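You operate a simulated robot arm through the tools that you are given. There is no shell and no other tool. Be economical: measure what you need, move in short steps, check, and stop when the job is done.

Carry out the task below with a simulated two-armed robot. There is one attempt and no reset: what you move stays moved.

Task
Pick up the green carton that says "Brown rice" from the left part of the trial line belt with one hand, pass it to the other hand and put it on the right part of the middle line belt. Set down upright: green carton.
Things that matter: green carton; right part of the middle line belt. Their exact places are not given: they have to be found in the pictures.

It is judged by the outcome, as a careful person would: the job done as asked, and still so three seconds after it is handed in. It fails if anything else is knocked over, pushed out of place, dropped, spilled or broken.

Robot
Two 7-joint arms with two-finger parallel grippers on one trunk, on a base that drives. Base frame: it is fixed to the floor where the robot stands at the start and does not move with it; the origin is under the middle of the robot, x ahead of it, y to its left, z up; the surface under the hand at the start is at about z = 760. Lengths are in mm, angles in degrees, forces in N, time in s.
The left shoulder is at the start at [19, 119, 1121], the right one opposite. With the tool pointing down near the work surface each hand reaches from about 220 to 600 mm from the robot's upright axis, wherever it stands, measured 20 degrees to its own side. Places, roughly: right part of the middle line belt [-1300, -200, 800]. Payload 1.57 kg a hand.
Tool frame (each hand has its own): the origin (TCP) lies between the finger pads and is the grasp point; the fingertips stand 30 mm ahead of it; z points along the fingers, y is the line along which they close. Largest opening 80 mm; finger width 17, thickness 12; the body of the gripper, 40 by 82 mm, starts 80 mm behind the TCP.
Orientation is that of the tool frame in the base frame, as a unit quaternion [x, y, z, w]. With the fingers straight down and closing along the base's y, the tool's x points along the base's -x, its y along +y and its z along -z.

Tools
- The arms move only by the tool arm_command. It takes "left_motion", "right_motion" or both (then of equal length, played together; a hand with none holds still); each is a list of rows, each a list of 7 numbers: the shift along the base's x, y, z in mm, then the turn, a rotation vector about the base's x, y, z in rad, then the finger opening in mm, from 0 to 80. In form: [[dx, dy, dz, ax, ay, az, hand], ...]. A call has 1 to 8 rows; each row shifts and turns the commanded pose from where the row before left it. A row lasts 0.2 s, in which the tool goes at most 50 mm and 8.6 degrees; a call with a longer step from one row to the next is refused whole, and so is a gripper value outside its range. Where a pose cannot be reached the arm comes as near as it can. A force on the tool above 40 N (or 10 N above the force at the start of the call, whichever is more), or a blocked arm, ends the call early, and 0.2 s more pass. The fingers move at their own pace (about 45 mm/s each) and stop on an object; they squeeze with about 22 N. The grip force told is the motor's: it shows also when the fingers shut on nothing. Time passes only in rows, and 0.2 s behind the last, so rows that do not move let the fingers close. It gives the time, the measured TCP pose, the force on the tool (base axes), the opening and the grip force at its end, in the units of the frame above (readings bear some noise), with the torque about the TCP (base axes, N m) and any sound that the robot's microphone picked up.
- Cameras (640 x 400 px; columns grow to the right, rows downward): "scene" is now at [99.1, 23, 1258.6]; the picture's right is [0.20, -0.98, 0.01], its down [-0.46, -0.10, -0.88] and it looks along [0.87, 0.18, -0.47] (base axes); focal length 259 px, centre (320, 200). "left" rides on the left gripper at [72, 7, -122] in its tool frame; the picture's right is [-0.09, 1.00, 0.00], its down [-0.84, -0.08, -0.54] and it looks along [-0.54, -0.05, 0.84] (tool axes); focal length 238 px, centre (320, 200). "right" rides on the right gripper at [72, -7, -122] in its tool frame; the picture's right is [0.09, 1.00, 0.00], its down [-0.84, 0.08, -0.54] and it looks along [-0.54, 0.05, 0.84] (tool axes); focal length 238 px, centre (320, 200).
- camera(camera): a new picture of that camera. It takes no simulated time.
- slide_trunk(by): slides the trunk up (or, below 0, down) by that many mm; the arms and the scene camera ride with it, the base frame stays. It gives what a move gives, with no picture.
- steer(legs): drives the robot by 1 to 6 legs, each [ahead, left, turn to the left] in mm, mm and degrees, along the robot's own axes; the way and the turn of a leg run together, so that a leg with both is an arc; at most 1500 mm and 180 degrees a leg. The arms and the cameras ride along, it lands a little off, and it stops where it bumps. It gives what a move gives.
- head_to(pan, tilt): turns the head with the scene camera to pan (to the left, within 80 degrees either way) and tilt (down, from -29 to 69), counted from straight ahead of the robot. It gives what a move gives.
- pixel_to_xyz(camera, pixels): for up to 12 pixels [column, row] of the newest picture of that camera ("zoom" is the newest enlarged one), the place [x, y, z] in the base frame of the surface seen there, good to about 3 mm. It takes no simulated time.
- enlarge(camera, box): a new picture of the part [left, top, right, bottom] of that camera's present view, enlarged. It takes no simulated time.
- job_done(): hands the job in; it is judged then, once.

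Go step by step. Measure first, check grasps and placings, and put right what went wrong. The budget is 80 turns and 58 pictures, counting those below and the enlarged ones. Unless the task says otherwise, let go and move clear before handing in, and close with one line.

The tools are called by a JSON object that holds its "fn" and its "kwargs". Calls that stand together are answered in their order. arm_command: Moves the arms, as the interface text tells. Its arguments: {"type":"object","properties":{"left_motion":{"type":"array","items":{"type":"array","items":{"type":"number"}}},"right_motion":{"type":"array","items":{"type":"array","items":{"type":"number"}}}},"required":[]} The other tools are called the same way: slide_trunk (by) slides the trunk up or down; steer (legs) drives the base; head_to (pan, tilt) turns the head that bears the scene camera; camera (camera) takes a picture; pixel_to_xyz (camera, pixels) gives the place of the surface under pixels of a picture; enlarge (camera, box) takes an enlarged picture of a part of a camera's view; job_done () hands the job in.

At the start:

```text
time_s: 0.0
left_tool_pos: [448.9, 260.5, 1056.8]
left_ee_rot: [-0.001, 1.0, -0.003, -0.001]
left_wrist_force: [0.3, -0.5, 0.5]
left_torque: [0.03, -0.01, 0.0]
left_width: 80.0
left_finger_force: 0.1
right_tool_pos: [483.3, -144.5, 1050.8]
right_ee_rot: [0.0, 1.0, -0.003, 0.01]
right_wrist_force: [0.3, -0.5, 0.0]
right_torque: [0.02, 0.0, -0.02]
right_width: 80.0
right_finger_force: 0.0
trunk travel left (down, up): [-175.0, 395.0]
robot x, y, heading: [2.5, 0.9, 0.0]
head pan, tilt: [11.7, 27.9]
```

scene: 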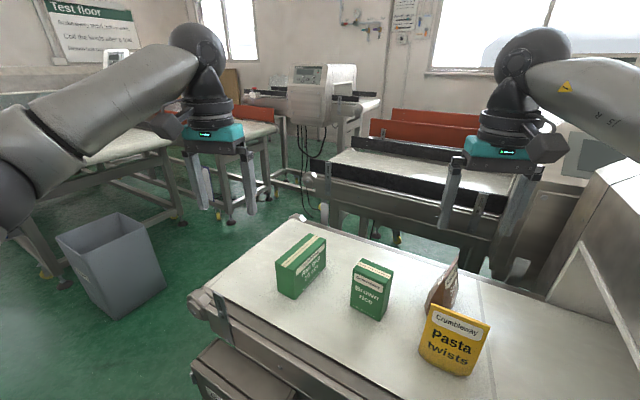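
right: 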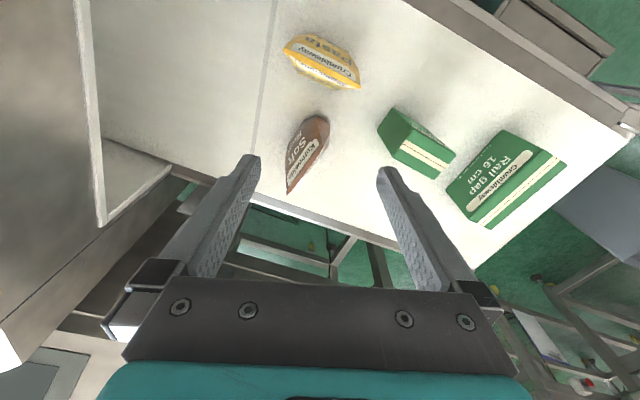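
left: 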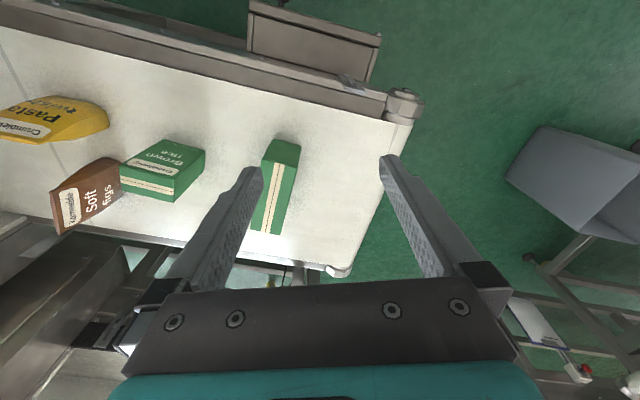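

The scene shows two green cartons: the "Brown rice" one around (371,290), and another at (301,265). I'll enlarge the view to read and measure them.

{"fn": "enlarge", "kwargs": {"camera": "scene", "box": [250, 210, 500, 390]}}

{"fn": "pixel_to_xyz", "kwargs": {"camera": "scene", "pixels": [[360, 262], [390, 272], [352, 268], [386, 281], [352, 308], [381, 319], [368, 290], [389, 292], [430, 290], [450, 310], [310, 330], [300, 265]]}}

```text
2.22 times, centred on (375, 300) of scene
```

zoom: 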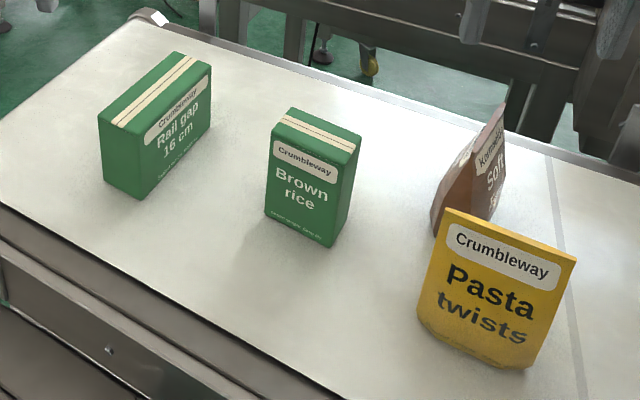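

```text
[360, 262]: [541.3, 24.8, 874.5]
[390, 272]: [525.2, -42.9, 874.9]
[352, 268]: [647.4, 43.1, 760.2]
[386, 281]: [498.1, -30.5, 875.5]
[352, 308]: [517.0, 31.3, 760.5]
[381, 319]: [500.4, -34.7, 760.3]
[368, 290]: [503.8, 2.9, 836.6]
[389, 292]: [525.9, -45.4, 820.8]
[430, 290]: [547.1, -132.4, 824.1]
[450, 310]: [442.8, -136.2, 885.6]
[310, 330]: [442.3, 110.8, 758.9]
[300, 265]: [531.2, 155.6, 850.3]
```

The enlarged view confirms "Brown rice" at zoom (310,180). I'll measure its top face precisely.

{"fn": "pixel_to_xyz", "kwargs": {"camera": "zoom", "pixels": [[276, 132], [345, 152], [291, 110], [359, 135], [317, 131], [330, 240], [268, 208], [346, 215], [355, 160], [104, 125], [209, 75], [206, 110]]}}

{"fn": "head_to", "kwargs": {"pan": 75, "tilt": 15}}

{"fn": "camera", "kwargs": {"camera": "scene"}}

{"fn": "head_to", "kwargs": {"pan": -75, "tilt": 15}}

{"fn": "camera", "kwargs": {"camera": "scene"}}

```text
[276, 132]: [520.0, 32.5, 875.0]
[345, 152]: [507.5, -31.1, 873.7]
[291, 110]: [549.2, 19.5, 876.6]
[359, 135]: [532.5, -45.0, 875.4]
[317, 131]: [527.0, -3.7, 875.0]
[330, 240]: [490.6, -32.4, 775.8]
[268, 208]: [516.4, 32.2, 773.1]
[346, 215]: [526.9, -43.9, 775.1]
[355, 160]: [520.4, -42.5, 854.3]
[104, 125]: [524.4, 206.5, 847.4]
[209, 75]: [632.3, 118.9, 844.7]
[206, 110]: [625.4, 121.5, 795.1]
```

```text
time_s: 1.3
left_tool_pos: [449.3, 259.7, 1054.9]
left_ee_rot: [-0.002, 1.0, -0.002, 0.001]
left_wrist_force: [0.2, 0.4, 0.0]
left_torque: [-0.01, 0.0, 0.0]
left_width: 80.0
left_finger_force: 0.2
right_tool_pos: [483.8, -143.1, 1050.2]
right_ee_rot: [-0.001, 1.0, -0.002, 0.011]
right_wrist_force: [-0.6, 0.5, 0.6]
right_torque: [-0.01, 0.02, 0.01]
right_width: 80.0
right_finger_force: 0.1
trunk travel left (down, up): [-175.0, 395.0]
robot x, y, heading: [-0.0, 0.9, -0.2]
head pan, tilt: [75.0, 15.0]
```

```text
53 pictures are left
```

scene: 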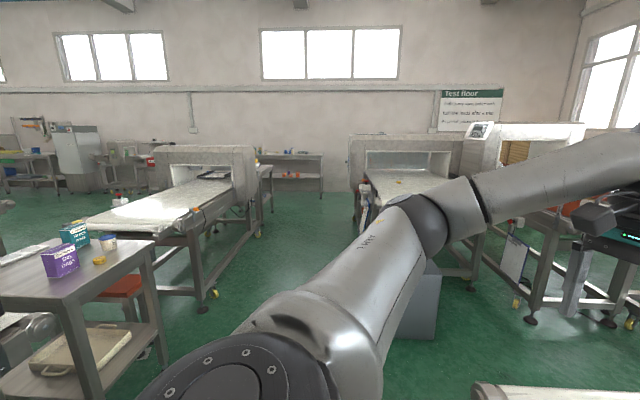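

```text
time_s: 3.7
left_tool_pos: [450.0, 260.2, 1056.6]
left_ee_rot: [-0.001, 1.0, -0.002, 0.001]
left_wrist_force: [-0.1, -0.1, -0.1]
left_torque: [0.0, -0.01, 0.02]
left_width: 80.1
left_finger_force: 0.0
right_tool_pos: [484.9, -144.3, 1051.1]
right_ee_rot: [0.0, 1.0, -0.003, 0.01]
right_wrist_force: [-0.7, 0.9, 0.6]
right_torque: [-0.04, 0.0, -0.01]
right_width: 80.2
right_finger_force: 0.1
trunk travel left (down, up): [-175.0, 395.0]
robot x, y, heading: [-0.7, 0.9, 0.1]
head pan, tilt: [-75.0, 15.0]
```

```text
52 pictures are left
```

scene: 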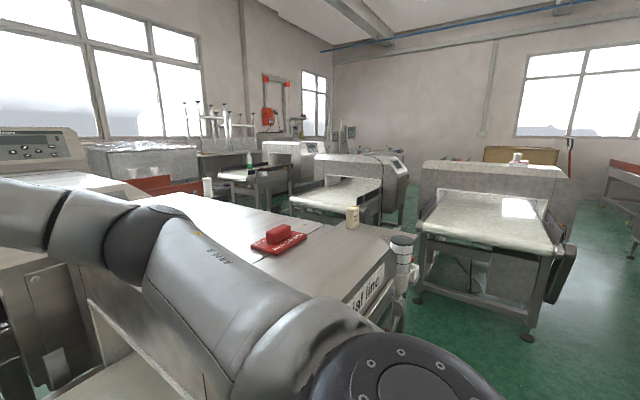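

The trial line sign is at the right in the last picture. The carton is about 66×33×115 mm, centred near (527,-6) and turned about 16°. I'll turn the right hand so it closes along the thin side, bring it above the carton, and aim the head back at it.

{"fn": "arm_command", "kwargs": {"right_motion": [[4.5, 14, 0, 0, 0, 0.144, 80], [4.5, 14, 0, 0, 0, 0.144, 80], [4.5, 14, 0, 0, 0, 0.144, 80], [4.5, 14, 0, 0, 0, 0.144, 80], [4.5, 14, 0, 0, 0, 0.144, 80], [4.5, 14, 0, 0, 0, 0.144, 80], [4.5, 14, 0, 0, 0, 0.144, 80], [4.5, 14, 0, 0, 0, 0.144, 80]]}}

{"fn": "arm_command", "kwargs": {"right_motion": [[2, 8, 0, 0, 0, 0.144, 80], [0, 0, 0, 0, 0, 0, 80]]}}

{"fn": "head_to", "kwargs": {"pan": 0, "tilt": 40}}

{"fn": "camera", "kwargs": {"camera": "scene"}}

{"fn": "camera", "kwargs": {"camera": "right"}}

```text
time_s: 5.5
left_tool_pos: [450.3, 255.3, 1058.9]
left_ee_rot: [-0.001, 1.0, 0.0, 0.0]
left_wrist_force: [-0.4, -1.2, -0.4]
left_torque: [-0.02, -0.02, 0.0]
left_width: 79.9
left_finger_force: 0.2
right_tool_pos: [499.8, -84.6, 1047.2]
right_ee_rot: [-0.33, 0.944, 0.003, 0.008]
right_wrist_force: [-0.4, 1.2, -0.2]
right_torque: [0.02, -0.02, -0.01]
right_width: 79.8
right_finger_force: 0.1
right hand out of reach, approached as far as the arm can: row 5, 6, 7, 8
trunk travel left (down, up): [-175.0, 395.0]
robot x, y, heading: [-1.3, 2.6, -0.0]
head pan, tilt: [-75.0, 15.0]
```

```text
time_s: 6.1
left_tool_pos: [449.8, 255.1, 1058.0]
left_ee_rot: [-0.001, 1.0, 0.0, 0.0]
left_wrist_force: [-0.3, 0.1, -0.7]
left_torque: [0.03, -0.03, 0.02]
left_width: 80.1
left_finger_force: 0.1
right_tool_pos: [500.2, -84.6, 1046.6]
right_ee_rot: [-0.33, 0.944, 0.003, 0.009]
right_wrist_force: [0.1, 0.4, -0.2]
right_torque: [0.0, 0.0, 0.01]
right_width: 80.1
right_finger_force: 0.0
right hand out of reach, approached as far as the arm can: row 1
trunk travel left (down, up): [-175.0, 395.0]
robot x, y, heading: [5.0, -1.6, 0.1]
head pan, tilt: [-75.0, 15.0]
```

```text
time_s: 7.6
left_tool_pos: [449.9, 255.7, 1057.0]
left_ee_rot: [-0.002, 1.0, -0.001, 0.0]
left_wrist_force: [0.1, 0.3, -0.5]
left_torque: [0.02, 0.02, 0.01]
left_width: 80.1
left_finger_force: 0.2
right_tool_pos: [499.9, -84.0, 1047.0]
right_ee_rot: [-0.33, 0.944, 0.003, 0.009]
right_wrist_force: [-0.2, -0.6, 0.7]
right_torque: [-0.01, -0.01, 0.01]
right_width: 80.1
right_finger_force: 0.0
trunk travel left (down, up): [-175.0, 395.0]
robot x, y, heading: [0.4, 1.0, 0.0]
head pan, tilt: [0.0, 40.0]
```

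```text
51 pictures are left
```

scene: 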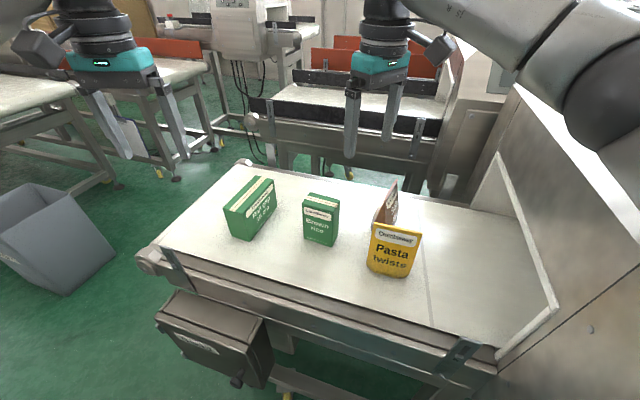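

```text
50 pictures are left
```

right: 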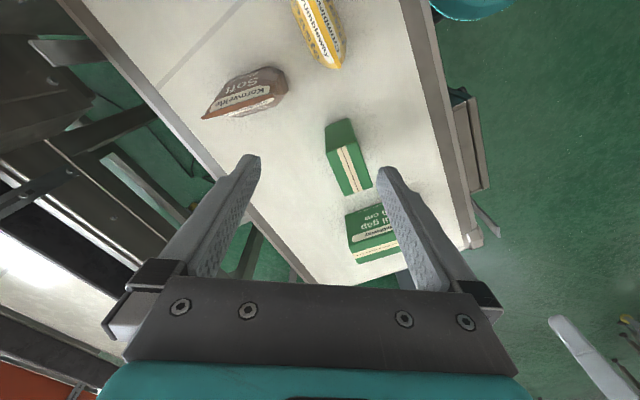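

The right hand's yaw stops at about 38° in that direction, so the arms mirror and the left hand should reach that yaw easily. I'll make the left hand the picker, moving it over the carton with a +74° turn, and take the right hand back out of the way.

{"fn": "arm_command", "kwargs": {"left_motion": [[9, -27, 0, 0, 0, 0.144, 80], [9, -27, 0, 0, 0, 0.144, 80], [9, -27, 0, 0, 0, 0.144, 80], [9, -27, 0, 0, 0, 0.144, 80], [9, -27, 0, 0, 0, 0.144, 80], [9, -27, 0, 0, 0, 0.144, 80], [9, -27, 0, 0, 0, 0.144, 80], [9, -27, 0, 0, 0, 0.144, 80]], "right_motion": [[-10, -25, 5, 0, 0, -0.144, 80], [-10, -25, 5, 0, 0, -0.144, 80], [-10, -25, 5, 0, 0, -0.144, 80], [-10, -25, 5, 0, 0, -0.144, 80], [-10, -25, 5, 0, 0, -0.144, 80], [-10, -25, 5, 0, 0, -0.144, 80], [-10, -25, 5, 0, 0, -0.144, 80], [-10, -25, 5, 0, 0, -0.144, 80]]}}

```text
time_s: 9.4
left_tool_pos: [519.0, 38.0, 1057.2]
left_ee_rot: [-0.547, 0.837, 0.0, 0.0]
left_wrist_force: [-0.1, -0.9, 0.1]
left_torque: [0.01, 0.0, 0.0]
left_width: 80.1
left_finger_force: 0.0
right_tool_pos: [418.9, -285.5, 1084.5]
right_ee_rot: [0.24, 0.971, -0.003, 0.008]
right_wrist_force: [-0.3, 0.4, -0.6]
right_torque: [0.01, 0.01, 0.01]
right_width: 80.1
right_finger_force: 0.1
trunk travel left (down, up): [-175.0, 395.0]
robot x, y, heading: [-2.4, -1.9, 0.2]
head pan, tilt: [0.0, 40.0]
```

The left hand reached the yaw. I'll finish the turn, move closer, and check with the left camera.

{"fn": "arm_command", "kwargs": {"left_motion": [[8, -20, -10, 0, 0, 0.144, 80], [4, -9, -20, 0, 0, 0, 80], [0, 0, 0, 0, 0, 0, 80]]}}

{"fn": "camera", "kwargs": {"camera": "left"}}

{"fn": "camera", "kwargs": {"camera": "scene"}}

```text
time_s: 10.2
left_tool_pos: [533.6, 11.4, 1028.8]
left_ee_rot: [-0.604, 0.797, 0.0, 0.0]
left_wrist_force: [-0.1, 0.2, -1.3]
left_torque: [0.01, -0.01, 0.0]
left_width: 80.0
left_finger_force: 0.1
right_tool_pos: [419.2, -283.5, 1085.1]
right_ee_rot: [0.238, 0.971, -0.002, 0.009]
right_wrist_force: [0.2, 0.0, -0.2]
right_torque: [-0.01, 0.03, 0.02]
right_width: 80.2
right_finger_force: 0.0
trunk travel left (down, up): [-175.0, 395.0]
robot x, y, heading: [0.1, 0.4, 0.0]
head pan, tilt: [0.0, 40.0]
```

```text
49 pictures are left
```

left: 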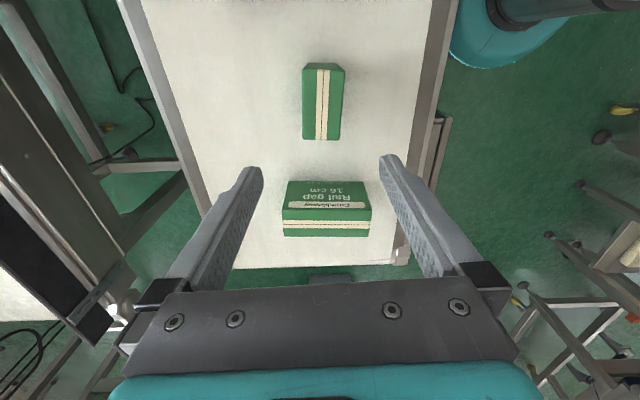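

```text
48 pictures are left
```

scene: 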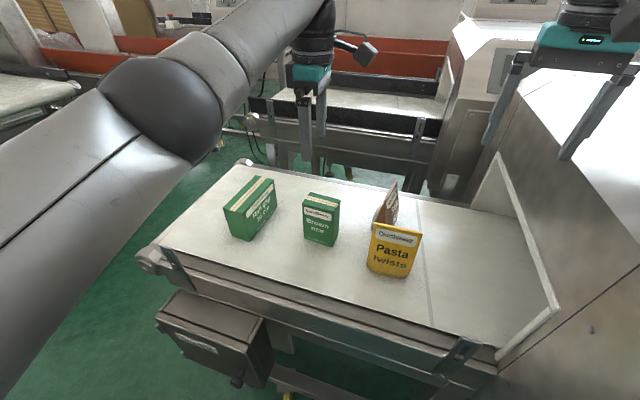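

The carton at left (323,100) looks aligned with the fingers. I'll measure its top corners.

{"fn": "pixel_to_xyz", "kwargs": {"camera": "left", "pixels": [[304, 138], [339, 138], [304, 72], [342, 72], [322, 105], [286, 208], [368, 208], [286, 234], [368, 235], [322, 134], [323, 74]]}}

```text
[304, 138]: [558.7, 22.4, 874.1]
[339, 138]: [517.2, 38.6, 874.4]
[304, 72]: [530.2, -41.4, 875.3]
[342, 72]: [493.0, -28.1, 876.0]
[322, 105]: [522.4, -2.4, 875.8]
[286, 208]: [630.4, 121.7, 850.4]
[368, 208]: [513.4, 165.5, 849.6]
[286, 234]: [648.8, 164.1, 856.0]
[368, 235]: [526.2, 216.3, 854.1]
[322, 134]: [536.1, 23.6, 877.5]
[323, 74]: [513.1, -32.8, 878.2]
```

The refined carton is about 44×70 mm, centred at (525,-2) and turned 21.5°. I'll correct the yaw, tilt the hand 20° back towards +y, and lower partway.

{"fn": "arm_command", "kwargs": {"left_motion": [[-3, 0, 0, 0, 0, -0.1, 80], [0, 0, -10, -0.108, 0.043, 0, 80], [0, 0, -10, -0.108, 0.043, 0, 80], [0, 0, -10, -0.108, 0.043, 0, 80], [0, 0, -25, 0, 0, 0, 80], [0, 0, -25, 0, 0, 0, 80], [0, 0, 0, 0, 0, 0, 80]]}}

{"fn": "camera", "kwargs": {"camera": "left"}}

{"fn": "camera", "kwargs": {"camera": "scene"}}

```text
time_s: 11.8
left_tool_pos: [530.7, 10.3, 948.5]
left_ee_rot: [-0.554, 0.814, -0.097, -0.144]
left_wrist_force: [-0.7, 0.2, 0.7]
left_torque: [0.05, 0.0, 0.02]
left_width: 79.7
left_finger_force: 0.1
right_tool_pos: [419.2, -284.0, 1085.8]
right_ee_rot: [0.239, 0.971, -0.001, 0.01]
right_wrist_force: [-1.1, 0.5, 0.9]
right_torque: [0.02, -0.03, 0.01]
right_width: 79.8
right_finger_force: 0.0
trunk travel left (down, up): [-175.0, 395.0]
robot x, y, heading: [-1.3, 0.7, -0.0]
head pan, tilt: [0.0, 40.0]
```

```text
47 pictures are left
```

left: 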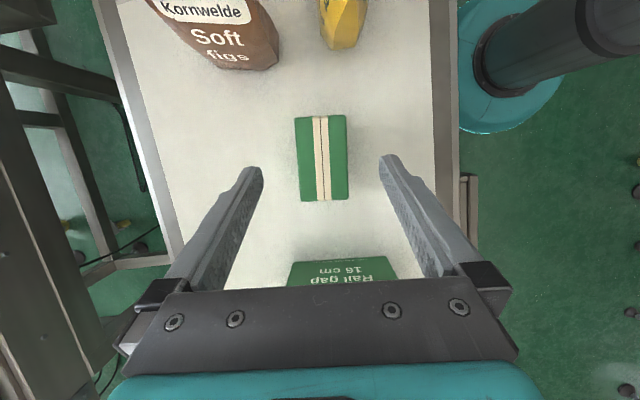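

```text
46 pictures are left
```

scene: 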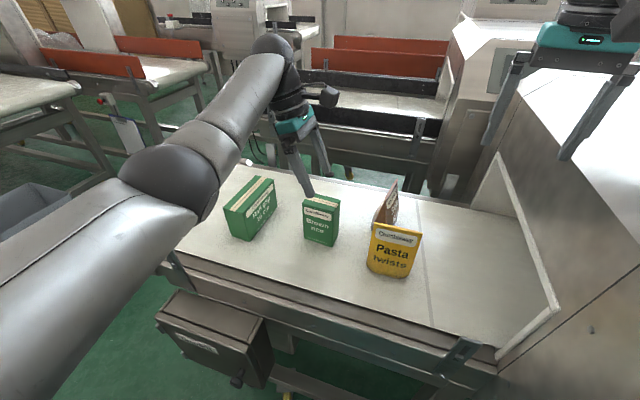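

The hand is well aligned over the carton at left (322,158). I'll lower another 50 mm and check that the forearm clears the "Rail gap" carton.

{"fn": "arm_command", "kwargs": {"left_motion": [[0, 0, -25, 0, 0, 0, 80], [0, 1, -25, 0, 0, 0, 80], [0, 0, 0, 0, 0, 0, 80]]}}

{"fn": "camera", "kwargs": {"camera": "scene"}}

{"fn": "pixel_to_xyz", "kwargs": {"camera": "scene", "pixels": [[200, 195], [215, 190], [180, 165], [250, 110], [240, 130], [225, 150], [212, 170], [290, 125], [300, 180]]}}

```text
time_s: 12.6
left_tool_pos: [528.3, 10.4, 897.4]
left_ee_rot: [-0.554, 0.814, -0.097, -0.144]
left_wrist_force: [-0.2, 0.9, -1.1]
left_torque: [-0.01, 0.02, 0.02]
left_width: 79.9
left_finger_force: 0.1
right_tool_pos: [420.2, -283.7, 1085.4]
right_ee_rot: [0.237, 0.971, -0.002, 0.009]
right_wrist_force: [-0.2, -0.2, -0.1]
right_torque: [0.01, 0.03, 0.01]
right_width: 80.2
right_finger_force: 0.0
trunk travel left (down, up): [-175.0, 395.0]
robot x, y, heading: [-0.5, 0.8, -0.0]
head pan, tilt: [0.0, 40.0]
```

```text
45 pictures are left
```

scene: 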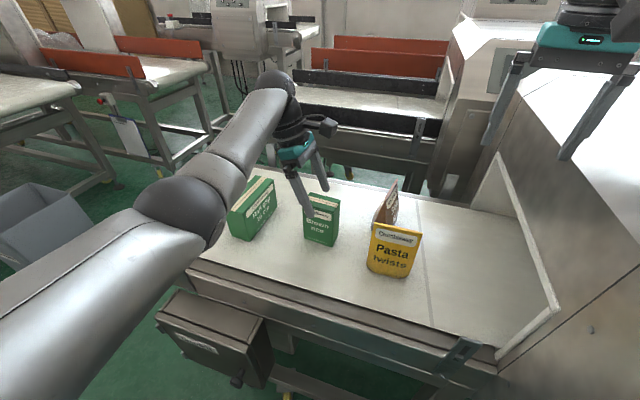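

```text
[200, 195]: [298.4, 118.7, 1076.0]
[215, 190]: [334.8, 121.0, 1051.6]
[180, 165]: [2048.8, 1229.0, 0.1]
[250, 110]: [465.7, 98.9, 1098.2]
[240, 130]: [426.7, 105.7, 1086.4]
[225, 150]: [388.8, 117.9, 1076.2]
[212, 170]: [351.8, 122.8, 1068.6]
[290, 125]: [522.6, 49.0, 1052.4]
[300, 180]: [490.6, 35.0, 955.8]
```

The forearm is above z=1050, well clear. I'll lower the last 40 mm and close.

{"fn": "arm_command", "kwargs": {"left_motion": [[1, 1, -20, 0, 0, 0, 80], [1, 0, -20, 0, 0, 0, 80], [0, 0, 0, 0, 0, 0, 40], [0, 0, 0, 0, 0, 0, 20], [0, 0, 0, 0, 0, 0, 20], [0, 0, 0, 0, 0, 0, 20]]}}

{"fn": "camera", "kwargs": {"camera": "left"}}

```text
time_s: 14.0
left_tool_pos: [530.8, 9.7, 857.7]
left_ee_rot: [-0.555, 0.814, -0.097, -0.144]
left_wrist_force: [0.1, 1.0, -0.4]
left_torque: [0.05, 0.05, -0.05]
left_width: 45.1
left_finger_force: 21.6
right_tool_pos: [419.8, -284.0, 1085.9]
right_ee_rot: [0.239, 0.971, -0.003, 0.01]
right_wrist_force: [0.6, 0.5, 0.6]
right_torque: [0.02, -0.02, 0.0]
right_width: 80.3
right_finger_force: 0.1
trunk travel left (down, up): [-175.0, 395.0]
robot x, y, heading: [-2.7, 1.8, -0.2]
head pan, tilt: [0.0, 40.0]
```

```text
44 pictures are left
```

left: 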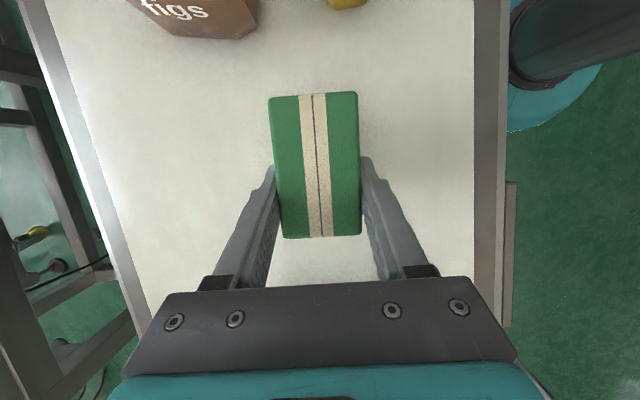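

Both fingers hold the carton at 45 mm. I'll lift straight up.

{"fn": "arm_command", "kwargs": {"left_motion": [[0, 0, 10, 0, 0, 0, 20], [0, 0, 25, 0, 0, 0, 20], [0, 0, 35, 0, 0, 0, 20], [0, 0, 35, 0, 0, 0, 20], [0, 0, 35, 0, 0, 0, 20], [0, 0, 35, 0, 0, 0, 20], [-20, 0, 30, 0, 0, 0, 20], [-20, 0, 20, 0, 0, 0, 20]]}}

{"fn": "camera", "kwargs": {"camera": "scene"}}

```text
time_s: 15.8
left_tool_pos: [493.5, 9.6, 1085.8]
left_ee_rot: [-0.555, 0.814, -0.096, -0.144]
left_wrist_force: [0.1, 0.3, -2.0]
left_torque: [0.01, 0.0, 0.0]
left_width: 44.9
left_finger_force: 22.1
right_tool_pos: [420.0, -284.1, 1086.1]
right_ee_rot: [0.238, 0.971, -0.002, 0.009]
right_wrist_force: [0.4, -0.7, 0.1]
right_torque: [0.0, -0.01, 0.03]
right_width: 80.0
right_finger_force: 0.0
trunk travel left (down, up): [-175.0, 395.0]
robot x, y, heading: [1.0, 1.9, -0.1]
head pan, tilt: [0.0, 40.0]
```

```text
43 pictures are left
```

scene: 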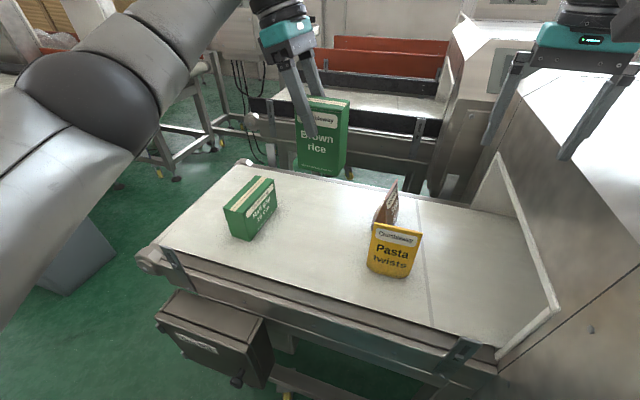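

The carton is held upright. I'll bring it in front of the robot with its width along base y, and turn the right hand ready to come in from the right.

{"fn": "arm_command", "kwargs": {"left_motion": [[-6, 4, 2, 0, 0, 0.047, 20], [-6, 4, 2, 0, 0, 0.047, 20], [-6, 4, 2, 0, 0, 0.047, 20], [-6, 4, 2, 0, 0, 0.047, 20], [-6, 4, 2, 0, 0, 0.047, 20], [-6, 4, 2, 0, 0, 0.047, 20], [-6, 4, 2, 0, 0, 0.047, 20], [-2, 2, 0, 0, 0, 0.047, 20]], "right_motion": [[3, 3, 5, 0, 0, -0.136, 80], [3, 3, 5, 0, 0, -0.136, 80], [3, 3, 5, 0, 0, -0.136, 80], [3, 3, 5, 0, 0, -0.136, 80], [3, 3, 5, 0, 0, -0.136, 80], [3, 3, 5, 0, 0, -0.136, 80], [3, 3, 5, 0, 0, -0.136, 80], [3, 3, 5, 0, 0, -0.136, 80]]}}

{"fn": "arm_command", "kwargs": {"right_motion": [[0, 5, 0, 0.137, 0, 0, 80], [0, 5, 0, 0.137, 0, 0, 80], [0, 5, 0, 0.137, 0, 0, 80], [0, 5, 0, 0.137, 0, 0, 80], [0, 5, 0, 0.137, 0, 0, 80], [0, 5, 0, 0.137, 0, 0, 80], [0, 5, 0, 0.137, 0, 0, 80], [0, 0, 0, 0, 0, 0, 80]]}}

{"fn": "camera", "kwargs": {"camera": "scene"}}

```text
time_s: 17.6
left_tool_pos: [449.4, 41.5, 1097.8]
left_ee_rot: [0.698, -0.695, 0.123, 0.122]
left_wrist_force: [-0.1, -0.9, -1.6]
left_torque: [0.03, 0.02, -0.02]
left_width: 44.8
left_finger_force: 22.3
right_tool_pos: [442.1, -260.2, 1127.6]
right_ee_rot: [0.708, 0.707, -0.007, 0.006]
right_wrist_force: [-0.5, -0.5, 0.2]
right_torque: [-0.04, 0.01, -0.04]
right_width: 80.1
right_finger_force: 0.0
trunk travel left (down, up): [-175.0, 395.0]
robot x, y, heading: [1.2, -1.5, 0.3]
head pan, tilt: [0.0, 40.0]
```

```text
time_s: 19.2
left_tool_pos: [449.2, 42.8, 1101.3]
left_ee_rot: [0.698, -0.695, 0.124, 0.124]
left_wrist_force: [0.2, 0.6, -1.4]
left_torque: [0.03, -0.03, 0.01]
left_width: 44.7
left_finger_force: 21.9
right_tool_pos: [432.1, -224.1, 1217.3]
right_ee_rot: [0.593, 0.662, 0.382, -0.252]
right_wrist_force: [0.5, -0.2, -0.4]
right_torque: [0.0, 0.01, -0.04]
right_width: 80.0
right_finger_force: 0.1
trunk travel left (down, up): [-175.0, 395.0]
robot x, y, heading: [-0.9, -3.9, -0.0]
head pan, tilt: [0.0, 40.0]
stopped in row 8 (right hand): the arm was blocked; the commanded pose is now the measured one
```

```text
42 pictures are left
```

scene: 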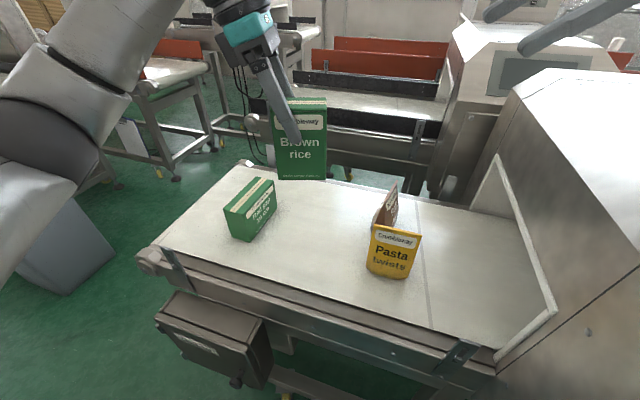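

The carton is well held, but the right arm was blocked, possibly against the housing on the right. I'll look right before moving anything.

{"fn": "head_to", "kwargs": {"pan": -50, "tilt": 20}}

{"fn": "camera", "kwargs": {"camera": "scene"}}

```text
time_s: 20.4
left_tool_pos: [448.7, 43.1, 1102.2]
left_ee_rot: [0.697, -0.695, 0.123, 0.124]
left_wrist_force: [-0.6, 0.1, -0.7]
left_torque: [0.01, 0.01, -0.01]
left_width: 44.9
left_finger_force: 22.1
right_tool_pos: [432.6, -224.2, 1216.9]
right_ee_rot: [0.593, 0.662, 0.382, -0.254]
right_wrist_force: [-0.2, -0.2, 0.6]
right_torque: [0.02, 0.0, -0.01]
right_width: 80.3
right_finger_force: 0.0
trunk travel left (down, up): [-175.0, 395.0]
robot x, y, heading: [3.4, -2.3, -0.1]
head pan, tilt: [-50.0, 20.0]
```

```text
41 pictures are left
```

scene: 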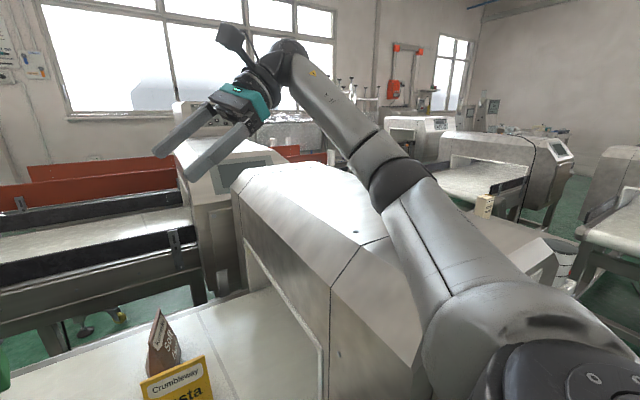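

The right elbow at about (395,180) is resting at the housing, which has objects on it. I'll raise the trunk and then look again.

{"fn": "slide_trunk", "kwargs": {"by": 120}}

{"fn": "head_to", "kwargs": {"pan": -60, "tilt": 30}}

{"fn": "camera", "kwargs": {"camera": "scene"}}

```text
time_s: 21.9
left_tool_pos: [450.5, 41.1, 1218.0]
left_ee_rot: [0.697, -0.696, 0.122, 0.123]
left_wrist_force: [-0.2, 0.6, -1.2]
left_torque: [-0.02, -0.03, 0.01]
left_width: 44.9
left_finger_force: 21.7
right_tool_pos: [436.8, -227.0, 1320.4]
right_ee_rot: [0.599, 0.656, 0.375, -0.264]
right_wrist_force: [0.7, 0.0, 0.7]
right_torque: [0.0, 0.0, 0.01]
right_width: 80.1
right_finger_force: 0.1
trunk travel left (down, up): [-295.0, 275.0]
robot x, y, heading: [3.3, -0.5, 0.6]
head pan, tilt: [-50.0, 20.0]
```

```text
time_s: 22.6
left_tool_pos: [449.8, 39.4, 1219.2]
left_ee_rot: [0.697, -0.696, 0.122, 0.123]
left_wrist_force: [-0.2, -0.3, -1.7]
left_torque: [0.0, 0.0, 0.04]
left_width: 44.9
left_finger_force: 22.5
right_tool_pos: [436.5, -226.4, 1319.8]
right_ee_rot: [0.599, 0.657, 0.375, -0.264]
right_wrist_force: [0.3, -0.1, -0.1]
right_torque: [0.0, 0.02, 0.01]
right_width: 80.0
right_finger_force: 0.1
trunk travel left (down, up): [-295.0, 275.0]
robot x, y, heading: [4.3, -2.0, -0.1]
head pan, tilt: [-60.0, 30.0]
```

```text
40 pictures are left
```

scene: 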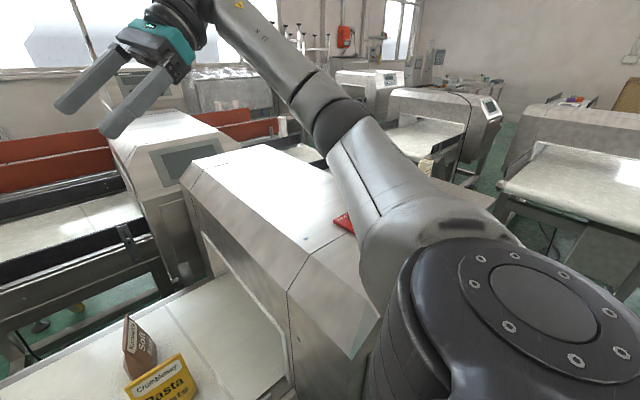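

After the lift the arm clears the housing. I'll locate the red block at (345,222), the bottle at (425,168), the elbow and the housing top before backing off.

{"fn": "pixel_to_xyz", "kwargs": {"camera": "scene", "pixels": [[345, 222], [425, 166], [424, 174], [320, 210], [335, 125], [350, 170], [365, 240], [300, 185], [400, 190]]}}

```text
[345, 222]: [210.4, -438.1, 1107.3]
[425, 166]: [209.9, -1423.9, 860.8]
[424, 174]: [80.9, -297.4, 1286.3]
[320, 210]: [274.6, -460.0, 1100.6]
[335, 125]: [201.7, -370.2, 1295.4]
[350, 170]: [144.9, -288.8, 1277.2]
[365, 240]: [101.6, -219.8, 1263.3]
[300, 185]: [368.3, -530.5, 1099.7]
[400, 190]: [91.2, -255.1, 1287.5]
```

The housing top is at z≈1100 and the elbow's underside is now at about 1195. I'll raise another 60 mm for margin, back the robot 400 mm, then check the items on the housing.

{"fn": "slide_trunk", "kwargs": {"by": 60}}

{"fn": "steer", "kwargs": {"legs": [[-400, 0, 0]]}}

{"fn": "head_to", "kwargs": {"pan": -45, "tilt": 25}}

{"fn": "camera", "kwargs": {"camera": "scene"}}

```text
time_s: 23.6
left_tool_pos: [450.0, 40.6, 1278.1]
left_ee_rot: [0.698, -0.695, 0.122, 0.123]
left_wrist_force: [0.4, 0.2, -1.9]
left_torque: [0.0, -0.01, 0.03]
left_width: 44.6
left_finger_force: 21.7
right_tool_pos: [437.4, -227.0, 1380.3]
right_ee_rot: [0.598, 0.657, 0.374, -0.265]
right_wrist_force: [-0.4, -0.2, -0.4]
right_torque: [0.05, 0.03, 0.01]
right_width: 79.8
right_finger_force: 0.1
trunk travel left (down, up): [-355.0, 215.0]
robot x, y, heading: [1.8, -6.2, 0.2]
head pan, tilt: [-60.0, 30.0]
```

```text
time_s: 26.2
left_tool_pos: [41.3, 40.2, 1278.8]
left_ee_rot: [0.698, -0.694, 0.123, 0.123]
left_wrist_force: [-0.4, 0.0, -2.1]
left_torque: [-0.01, 0.02, 0.02]
left_width: 44.9
left_finger_force: 21.8
right_tool_pos: [28.8, -226.9, 1381.0]
right_ee_rot: [0.598, 0.658, 0.374, -0.264]
right_wrist_force: [-0.5, 0.1, -0.3]
right_torque: [-0.02, 0.0, -0.01]
right_width: 80.3
right_finger_force: 0.1
trunk travel left (down, up): [-355.0, 215.0]
robot x, y, heading: [-407.0, -0.0, 0.3]
head pan, tilt: [-60.0, 30.0]
```

```text
time_s: 26.9
left_tool_pos: [42.2, 41.0, 1277.9]
left_ee_rot: [0.699, -0.694, 0.122, 0.123]
left_wrist_force: [-0.5, -0.1, -2.0]
left_torque: [0.04, 0.0, 0.04]
left_width: 44.8
left_finger_force: 22.0
right_tool_pos: [28.8, -225.2, 1380.1]
right_ee_rot: [0.598, 0.658, 0.374, -0.264]
right_wrist_force: [0.2, 0.3, 0.5]
right_torque: [0.0, 0.0, 0.06]
right_width: 79.9
right_finger_force: 0.1
trunk travel left (down, up): [-355.0, 215.0]
robot x, y, heading: [-405.9, -2.8, 0.1]
head pan, tilt: [-45.0, 25.0]
```

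```text
39 pictures are left
```

scene: 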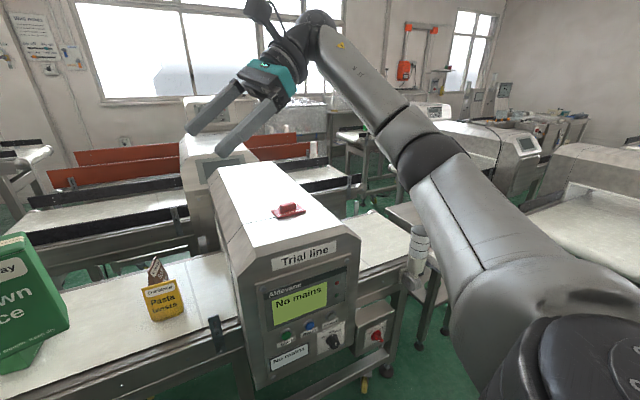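

The red block is still in place on the housing and there is now room. I'll bring the right hand to the pre-grasp pose beside the carton.

{"fn": "arm_command", "kwargs": {"right_motion": [[0, 0, 0, 0.01, 0.089, 0, 80], [0, 0, 0, 0.01, 0.089, 0, 80], [3, 34, -20, 0, 0, 0, 80], [3, 34, -20, 0, 0, 0, 80], [3, 34, -20, 0, 0, 0, 80], [3, 34, -20, 0, 0, 0, 80], [0, 0, 0, 0, 0, 0, 80]]}}

{"fn": "head_to", "kwargs": {"pan": 0, "tilt": 30}}

{"fn": "camera", "kwargs": {"camera": "scene"}}

{"fn": "camera", "kwargs": {"camera": "right"}}

```text
time_s: 28.6
left_tool_pos: [42.5, 41.0, 1277.5]
left_ee_rot: [0.699, -0.694, 0.122, 0.123]
left_wrist_force: [-0.1, 0.5, -1.0]
left_torque: [0.03, -0.01, 0.01]
left_width: 44.8
left_finger_force: 21.8
right_tool_pos: [42.2, -91.0, 1299.5]
right_ee_rot: [0.626, 0.627, 0.326, -0.329]
right_wrist_force: [-0.7, -0.9, 0.5]
right_torque: [0.01, -0.05, 0.01]
right_width: 80.1
right_finger_force: 0.0
trunk travel left (down, up): [-355.0, 215.0]
robot x, y, heading: [-405.3, -0.7, 0.3]
head pan, tilt: [-45.0, 25.0]
```

```text
time_s: 29.7
left_tool_pos: [42.2, 40.2, 1278.0]
left_ee_rot: [0.698, -0.695, 0.123, 0.123]
left_wrist_force: [-0.2, 0.1, -2.4]
left_torque: [-0.03, 0.02, -0.03]
left_width: 44.8
left_finger_force: 21.7
right_tool_pos: [42.3, -89.6, 1299.1]
right_ee_rot: [0.626, 0.628, 0.325, -0.328]
right_wrist_force: [0.2, 0.0, 0.1]
right_torque: [0.0, 0.01, 0.02]
right_width: 80.0
right_finger_force: 0.0
trunk travel left (down, up): [-355.0, 215.0]
robot x, y, heading: [-408.0, -3.2, 0.2]
head pan, tilt: [0.0, 30.0]
```

```text
38 pictures are left
```

scene: 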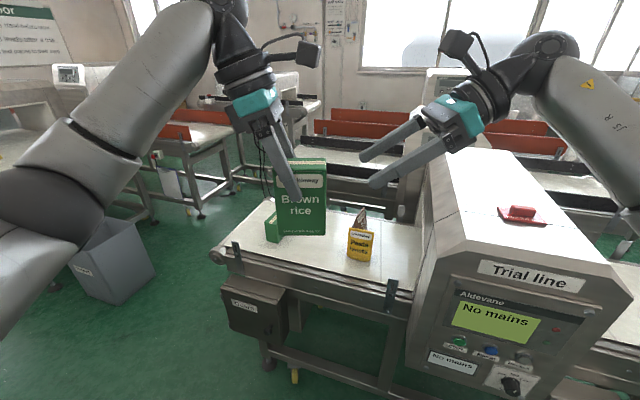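

```text
37 pictures are left
```

right: 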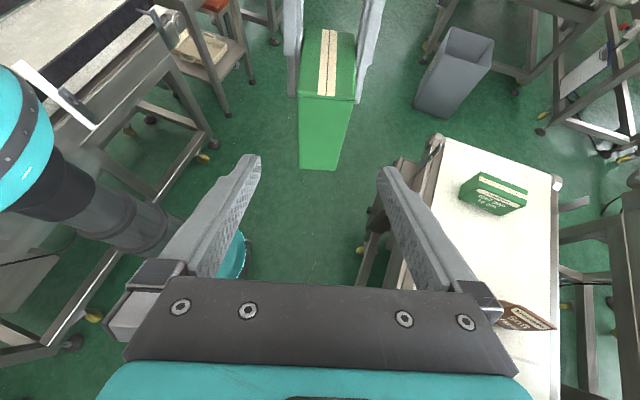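

Both hands line up: the carton at right (327,110) is centred between the fingers. I'll move the right hand in along its axis, leaving it open.

{"fn": "arm_command", "kwargs": {"right_motion": [[0, 20, -15, 0, 0, 0, 80], [0, 20, -15, 0, 0, 0, 80], [0, 20, -15, 0, 0, 0, 80], [0, 0, 0, 0, 0, 0, 80]]}}

{"fn": "camera", "kwargs": {"camera": "scene"}}

{"fn": "camera", "kwargs": {"camera": "right"}}

```text
time_s: 30.7
left_tool_pos: [41.4, 40.2, 1277.6]
left_ee_rot: [0.699, -0.694, 0.122, 0.123]
left_wrist_force: [1.1, 0.0, -1.9]
left_torque: [0.03, 0.03, -0.03]
left_width: 44.9
left_finger_force: 22.1
right_tool_pos: [40.2, -29.7, 1252.3]
right_ee_rot: [0.626, 0.628, 0.326, -0.328]
right_wrist_force: [0.8, 0.6, 0.0]
right_torque: [0.02, -0.01, 0.02]
right_width: 80.0
right_finger_force: 0.0
trunk travel left (down, up): [-355.0, 215.0]
robot x, y, heading: [-406.5, -3.7, 0.1]
head pan, tilt: [0.0, 30.0]
```

```text
36 pictures are left
```

scene: 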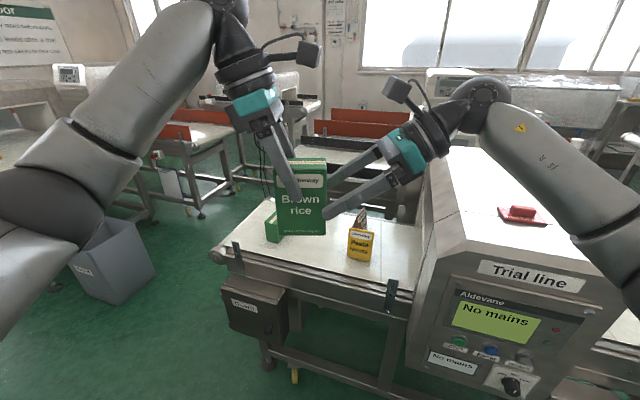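

```text
35 pictures are left
```

right: 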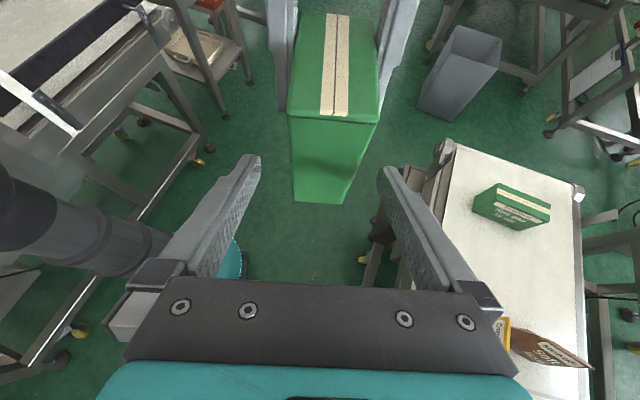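

The clearance looks fine, with the cameras at (308,55) and (400,90) well apart. I'll go the rest of the way, close the right hand, and keep the left hand gripping.

{"fn": "arm_command", "kwargs": {"right_motion": [[1, 14, -10, 0, 0, 0, 80], [1, 14, -10, 0, 0, 0, 80], [0, 14, -10, 0, 0, 0, 80], [0, 0, 0, 0, 0, 0, 80]]}}

{"fn": "camera", "kwargs": {"camera": "scene"}}

{"fn": "camera", "kwargs": {"camera": "right"}}

```text
time_s: 31.7
left_tool_pos: [42.9, 39.8, 1277.9]
left_ee_rot: [0.699, -0.694, 0.123, 0.123]
left_wrist_force: [0.0, 0.1, -2.2]
left_torque: [-0.01, -0.03, 0.01]
left_width: 44.8
left_finger_force: 22.0
right_tool_pos: [42.8, 10.5, 1223.2]
right_ee_rot: [0.627, 0.627, 0.326, -0.328]
right_wrist_force: [-0.1, 0.4, -0.2]
right_torque: [-0.02, -0.04, -0.01]
right_width: 80.1
right_finger_force: 0.1
trunk travel left (down, up): [-355.0, 215.0]
robot x, y, heading: [-405.9, -1.3, -0.0]
head pan, tilt: [0.0, 30.0]
```

```text
34 pictures are left
```

scene: 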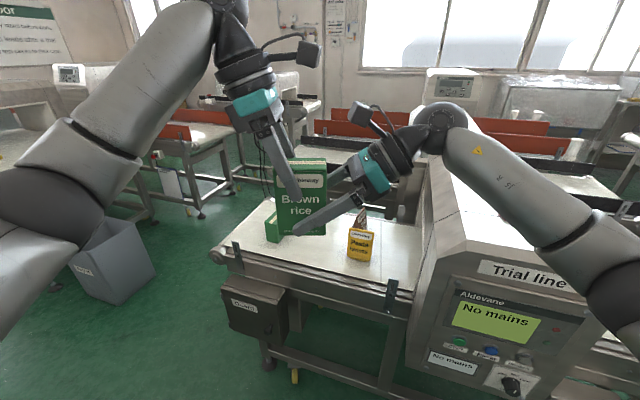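

```text
33 pictures are left
```

right: 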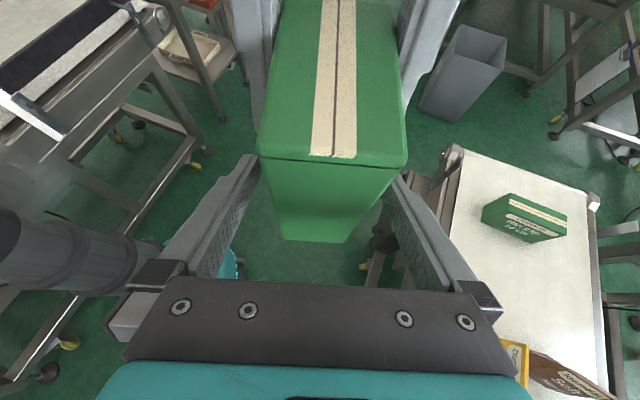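

The fingers straddle the carton. I'll close the right hand.

{"fn": "arm_command", "kwargs": {"right_motion": [[0, 0, 0, 0, 0, 0, 60], [0, 0, 0, 0, 0, 0, 40], [0, 0, 0, 0, 0, 0, 20], [0, 0, 0, 0, 0, 0, 20], [0, 0, 0, 0, 0, 0, 20]]}}

```text
time_s: 32.9
left_tool_pos: [42.8, 40.0, 1279.0]
left_ee_rot: [0.699, -0.694, 0.122, 0.123]
left_wrist_force: [2.9, -0.7, -1.9]
left_torque: [0.07, -0.08, 0.14]
left_width: 44.8
left_finger_force: 21.9
right_tool_pos: [42.6, 10.2, 1222.8]
right_ee_rot: [0.626, 0.628, 0.325, -0.328]
right_wrist_force: [-3.0, 1.3, -0.6]
right_torque: [-0.05, -0.08, -0.07]
right_width: 44.9
right_finger_force: 21.8
trunk travel left (down, up): [-355.0, 215.0]
robot x, y, heading: [-404.8, -1.3, 0.0]
head pan, tilt: [0.0, 30.0]
```

Both hands hold the carton at 45 mm. I'll open the left hand and draw it back along its axis.

{"fn": "arm_command", "kwargs": {"left_motion": [[0, 0, 0, 0, 0, 0, 60], [0, 0, 0, 0, 0, 0, 80], [0, 0, 0, 0, 0, 0, 80], [0, 10, 28, 0, 0, 0, 80], [0, 13, 35, 0, 0, 0, 80], [0, 25, 30, 0, 0, 0, 80], [0, 40, 10, 0, 0, 0, 80], [0, 40, 0, 0, 0, 0, 80]]}}

{"fn": "camera", "kwargs": {"camera": "scene"}}

{"fn": "camera", "kwargs": {"camera": "right"}}

```text
time_s: 34.7
left_tool_pos: [39.6, 171.4, 1379.6]
left_ee_rot: [0.698, -0.694, 0.123, 0.124]
left_wrist_force: [-0.3, 0.7, -0.1]
left_torque: [-0.02, 0.0, 0.04]
left_width: 79.9
left_finger_force: 0.0
right_tool_pos: [41.6, 13.0, 1222.6]
right_ee_rot: [0.626, 0.628, 0.325, -0.329]
right_wrist_force: [-0.2, 0.5, -0.9]
right_torque: [-0.08, 0.04, 0.0]
right_width: 44.7
right_finger_force: 22.0
trunk travel left (down, up): [-355.0, 215.0]
robot x, y, heading: [-408.6, -5.9, 0.4]
head pan, tilt: [0.0, 30.0]
```

```text
32 pictures are left
```

scene: 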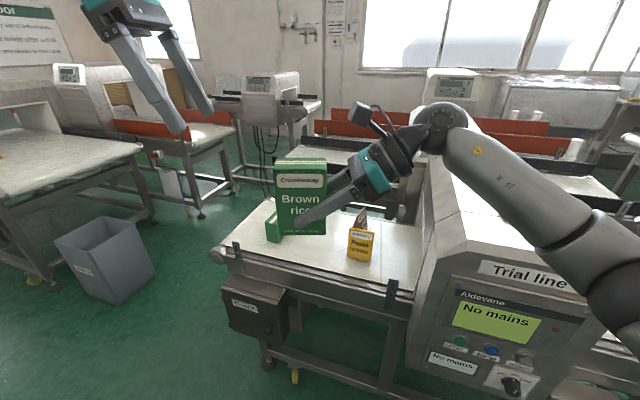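

```text
31 pictures are left
```

right: 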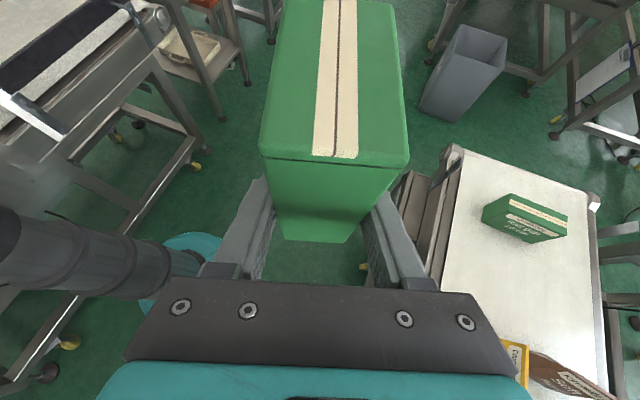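

The handover worked: the right hand holds the carton alone and upright. I'll look left and right before turning around.

{"fn": "head_to", "kwargs": {"pan": 80, "tilt": 25}}

{"fn": "camera", "kwargs": {"camera": "scene"}}

{"fn": "head_to", "kwargs": {"pan": -80, "tilt": 25}}

{"fn": "camera", "kwargs": {"camera": "scene"}}

```text
time_s: 36.2
left_tool_pos: [39.8, 170.9, 1380.2]
left_ee_rot: [0.699, -0.694, 0.123, 0.122]
left_wrist_force: [0.0, -1.1, 0.1]
left_torque: [0.0, -0.02, 0.01]
left_width: 79.8
left_finger_force: 0.1
right_tool_pos: [43.4, 12.2, 1222.6]
right_ee_rot: [0.625, 0.628, 0.325, -0.329]
right_wrist_force: [-0.1, 0.2, 0.7]
right_torque: [-0.02, -0.01, 0.01]
right_width: 44.9
right_finger_force: 22.2
trunk travel left (down, up): [-355.0, 215.0]
robot x, y, heading: [-408.5, -2.3, -0.1]
head pan, tilt: [80.0, 25.0]
```

```text
30 pictures are left
```

scene: 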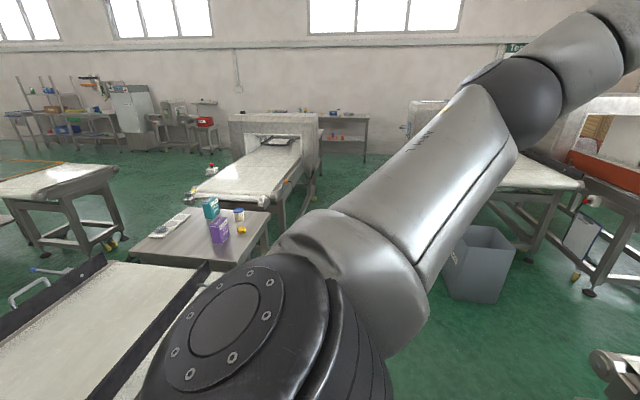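

```text
time_s: 38.7
left_tool_pos: [39.7, 171.1, 1379.7]
left_ee_rot: [0.699, -0.694, 0.122, 0.123]
left_wrist_force: [1.3, 1.0, 0.4]
left_torque: [0.0, -0.03, 0.02]
left_width: 80.0
left_finger_force: 0.0
right_tool_pos: [42.1, 10.8, 1222.5]
right_ee_rot: [0.626, 0.628, 0.325, -0.328]
right_wrist_force: [0.1, -0.5, -0.7]
right_torque: [-0.07, 0.01, 0.01]
right_width: 44.6
right_finger_force: 21.4
trunk travel left (down, up): [-355.0, 215.0]
robot x, y, heading: [-407.0, -0.1, 0.1]
head pan, tilt: [-80.0, 25.0]
```

```text
29 pictures are left
```

scene: 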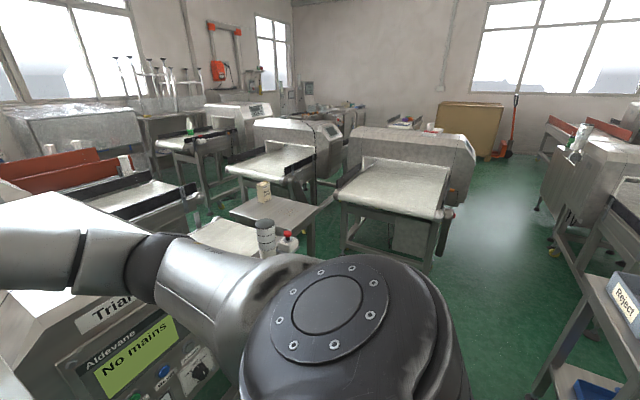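

A belt with black rails lies directly behind (left picture, lower left), with a housing and "Reject" bin to its far side. I'll turn left by 90° in place and look again.

{"fn": "steer", "kwargs": {"legs": [[0, 0, 90]]}}

{"fn": "head_to", "kwargs": {"pan": 70, "tilt": 30}}

{"fn": "camera", "kwargs": {"camera": "scene"}}

```text
time_s: 42.8
left_tool_pos: [-569.1, 447.3, 1378.9]
left_ee_rot: [0.985, -0.009, 0.174, 0.003]
left_wrist_force: [-0.8, 0.3, -0.3]
left_torque: [0.03, -0.01, -0.01]
left_width: 79.8
left_finger_force: 0.1
right_tool_pos: [-408.8, 447.0, 1223.6]
right_ee_rot: [0.009, 0.886, 0.004, -0.463]
right_wrist_force: [-0.8, -1.3, -0.7]
right_torque: [-0.01, -0.06, -0.02]
right_width: 44.9
right_finger_force: 22.6
trunk travel left (down, up): [-355.0, 215.0]
robot x, y, heading: [-407.4, -2.9, 88.8]
head pan, tilt: [-80.0, 25.0]
```

```text
time_s: 45.2
left_tool_pos: [-569.3, 449.3, 1378.9]
left_ee_rot: [0.985, -0.009, 0.174, 0.002]
left_wrist_force: [-2.1, -0.2, -0.2]
left_torque: [-0.02, 0.01, 0.0]
left_width: 80.3
left_finger_force: 0.1
right_tool_pos: [-410.0, 446.1, 1222.7]
right_ee_rot: [0.009, 0.887, 0.004, -0.462]
right_wrist_force: [-0.1, 0.2, -0.1]
right_torque: [0.02, -0.03, 0.0]
right_width: 44.6
right_finger_force: 21.9
trunk travel left (down, up): [-355.0, 215.0]
robot x, y, heading: [-407.9, -2.3, 88.7]
head pan, tilt: [70.0, 30.0]
```

```text
28 pictures are left
```

scene: 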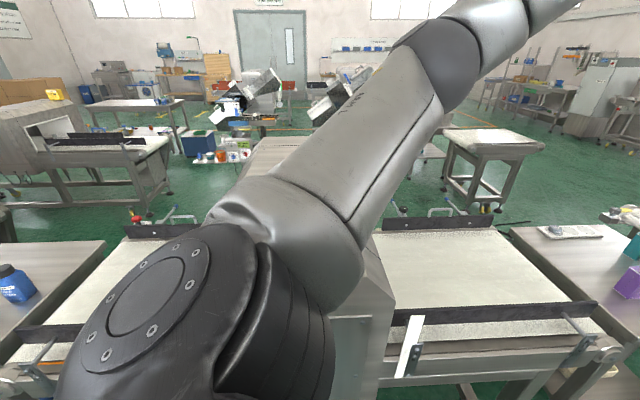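

The line behind has a housing in the middle with belt parts on either side. I'll measure both.

{"fn": "pixel_to_xyz", "kwargs": {"camera": "scene", "pixels": [[460, 270], [400, 280], [540, 290], [430, 335], [435, 218], [130, 280], [110, 260], [360, 300], [385, 300], [550, 315], [590, 350], [490, 330]]}}

{"fn": "enlarge", "kwargs": {"camera": "scene", "box": [340, 180, 640, 400]}}

```text
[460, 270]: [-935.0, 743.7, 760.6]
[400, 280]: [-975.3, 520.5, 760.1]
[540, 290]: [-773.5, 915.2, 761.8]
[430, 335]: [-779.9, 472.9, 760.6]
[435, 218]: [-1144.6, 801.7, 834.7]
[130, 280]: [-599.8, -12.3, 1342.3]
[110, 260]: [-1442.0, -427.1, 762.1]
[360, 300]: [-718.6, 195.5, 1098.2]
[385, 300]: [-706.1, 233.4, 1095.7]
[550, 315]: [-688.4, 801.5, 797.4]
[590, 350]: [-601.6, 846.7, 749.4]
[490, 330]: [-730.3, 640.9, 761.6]
```

```text
1.82 times, centred on (490, 290) of scene
```

zoom: 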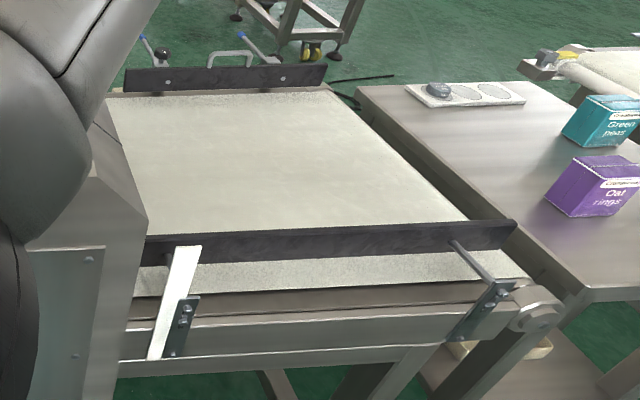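

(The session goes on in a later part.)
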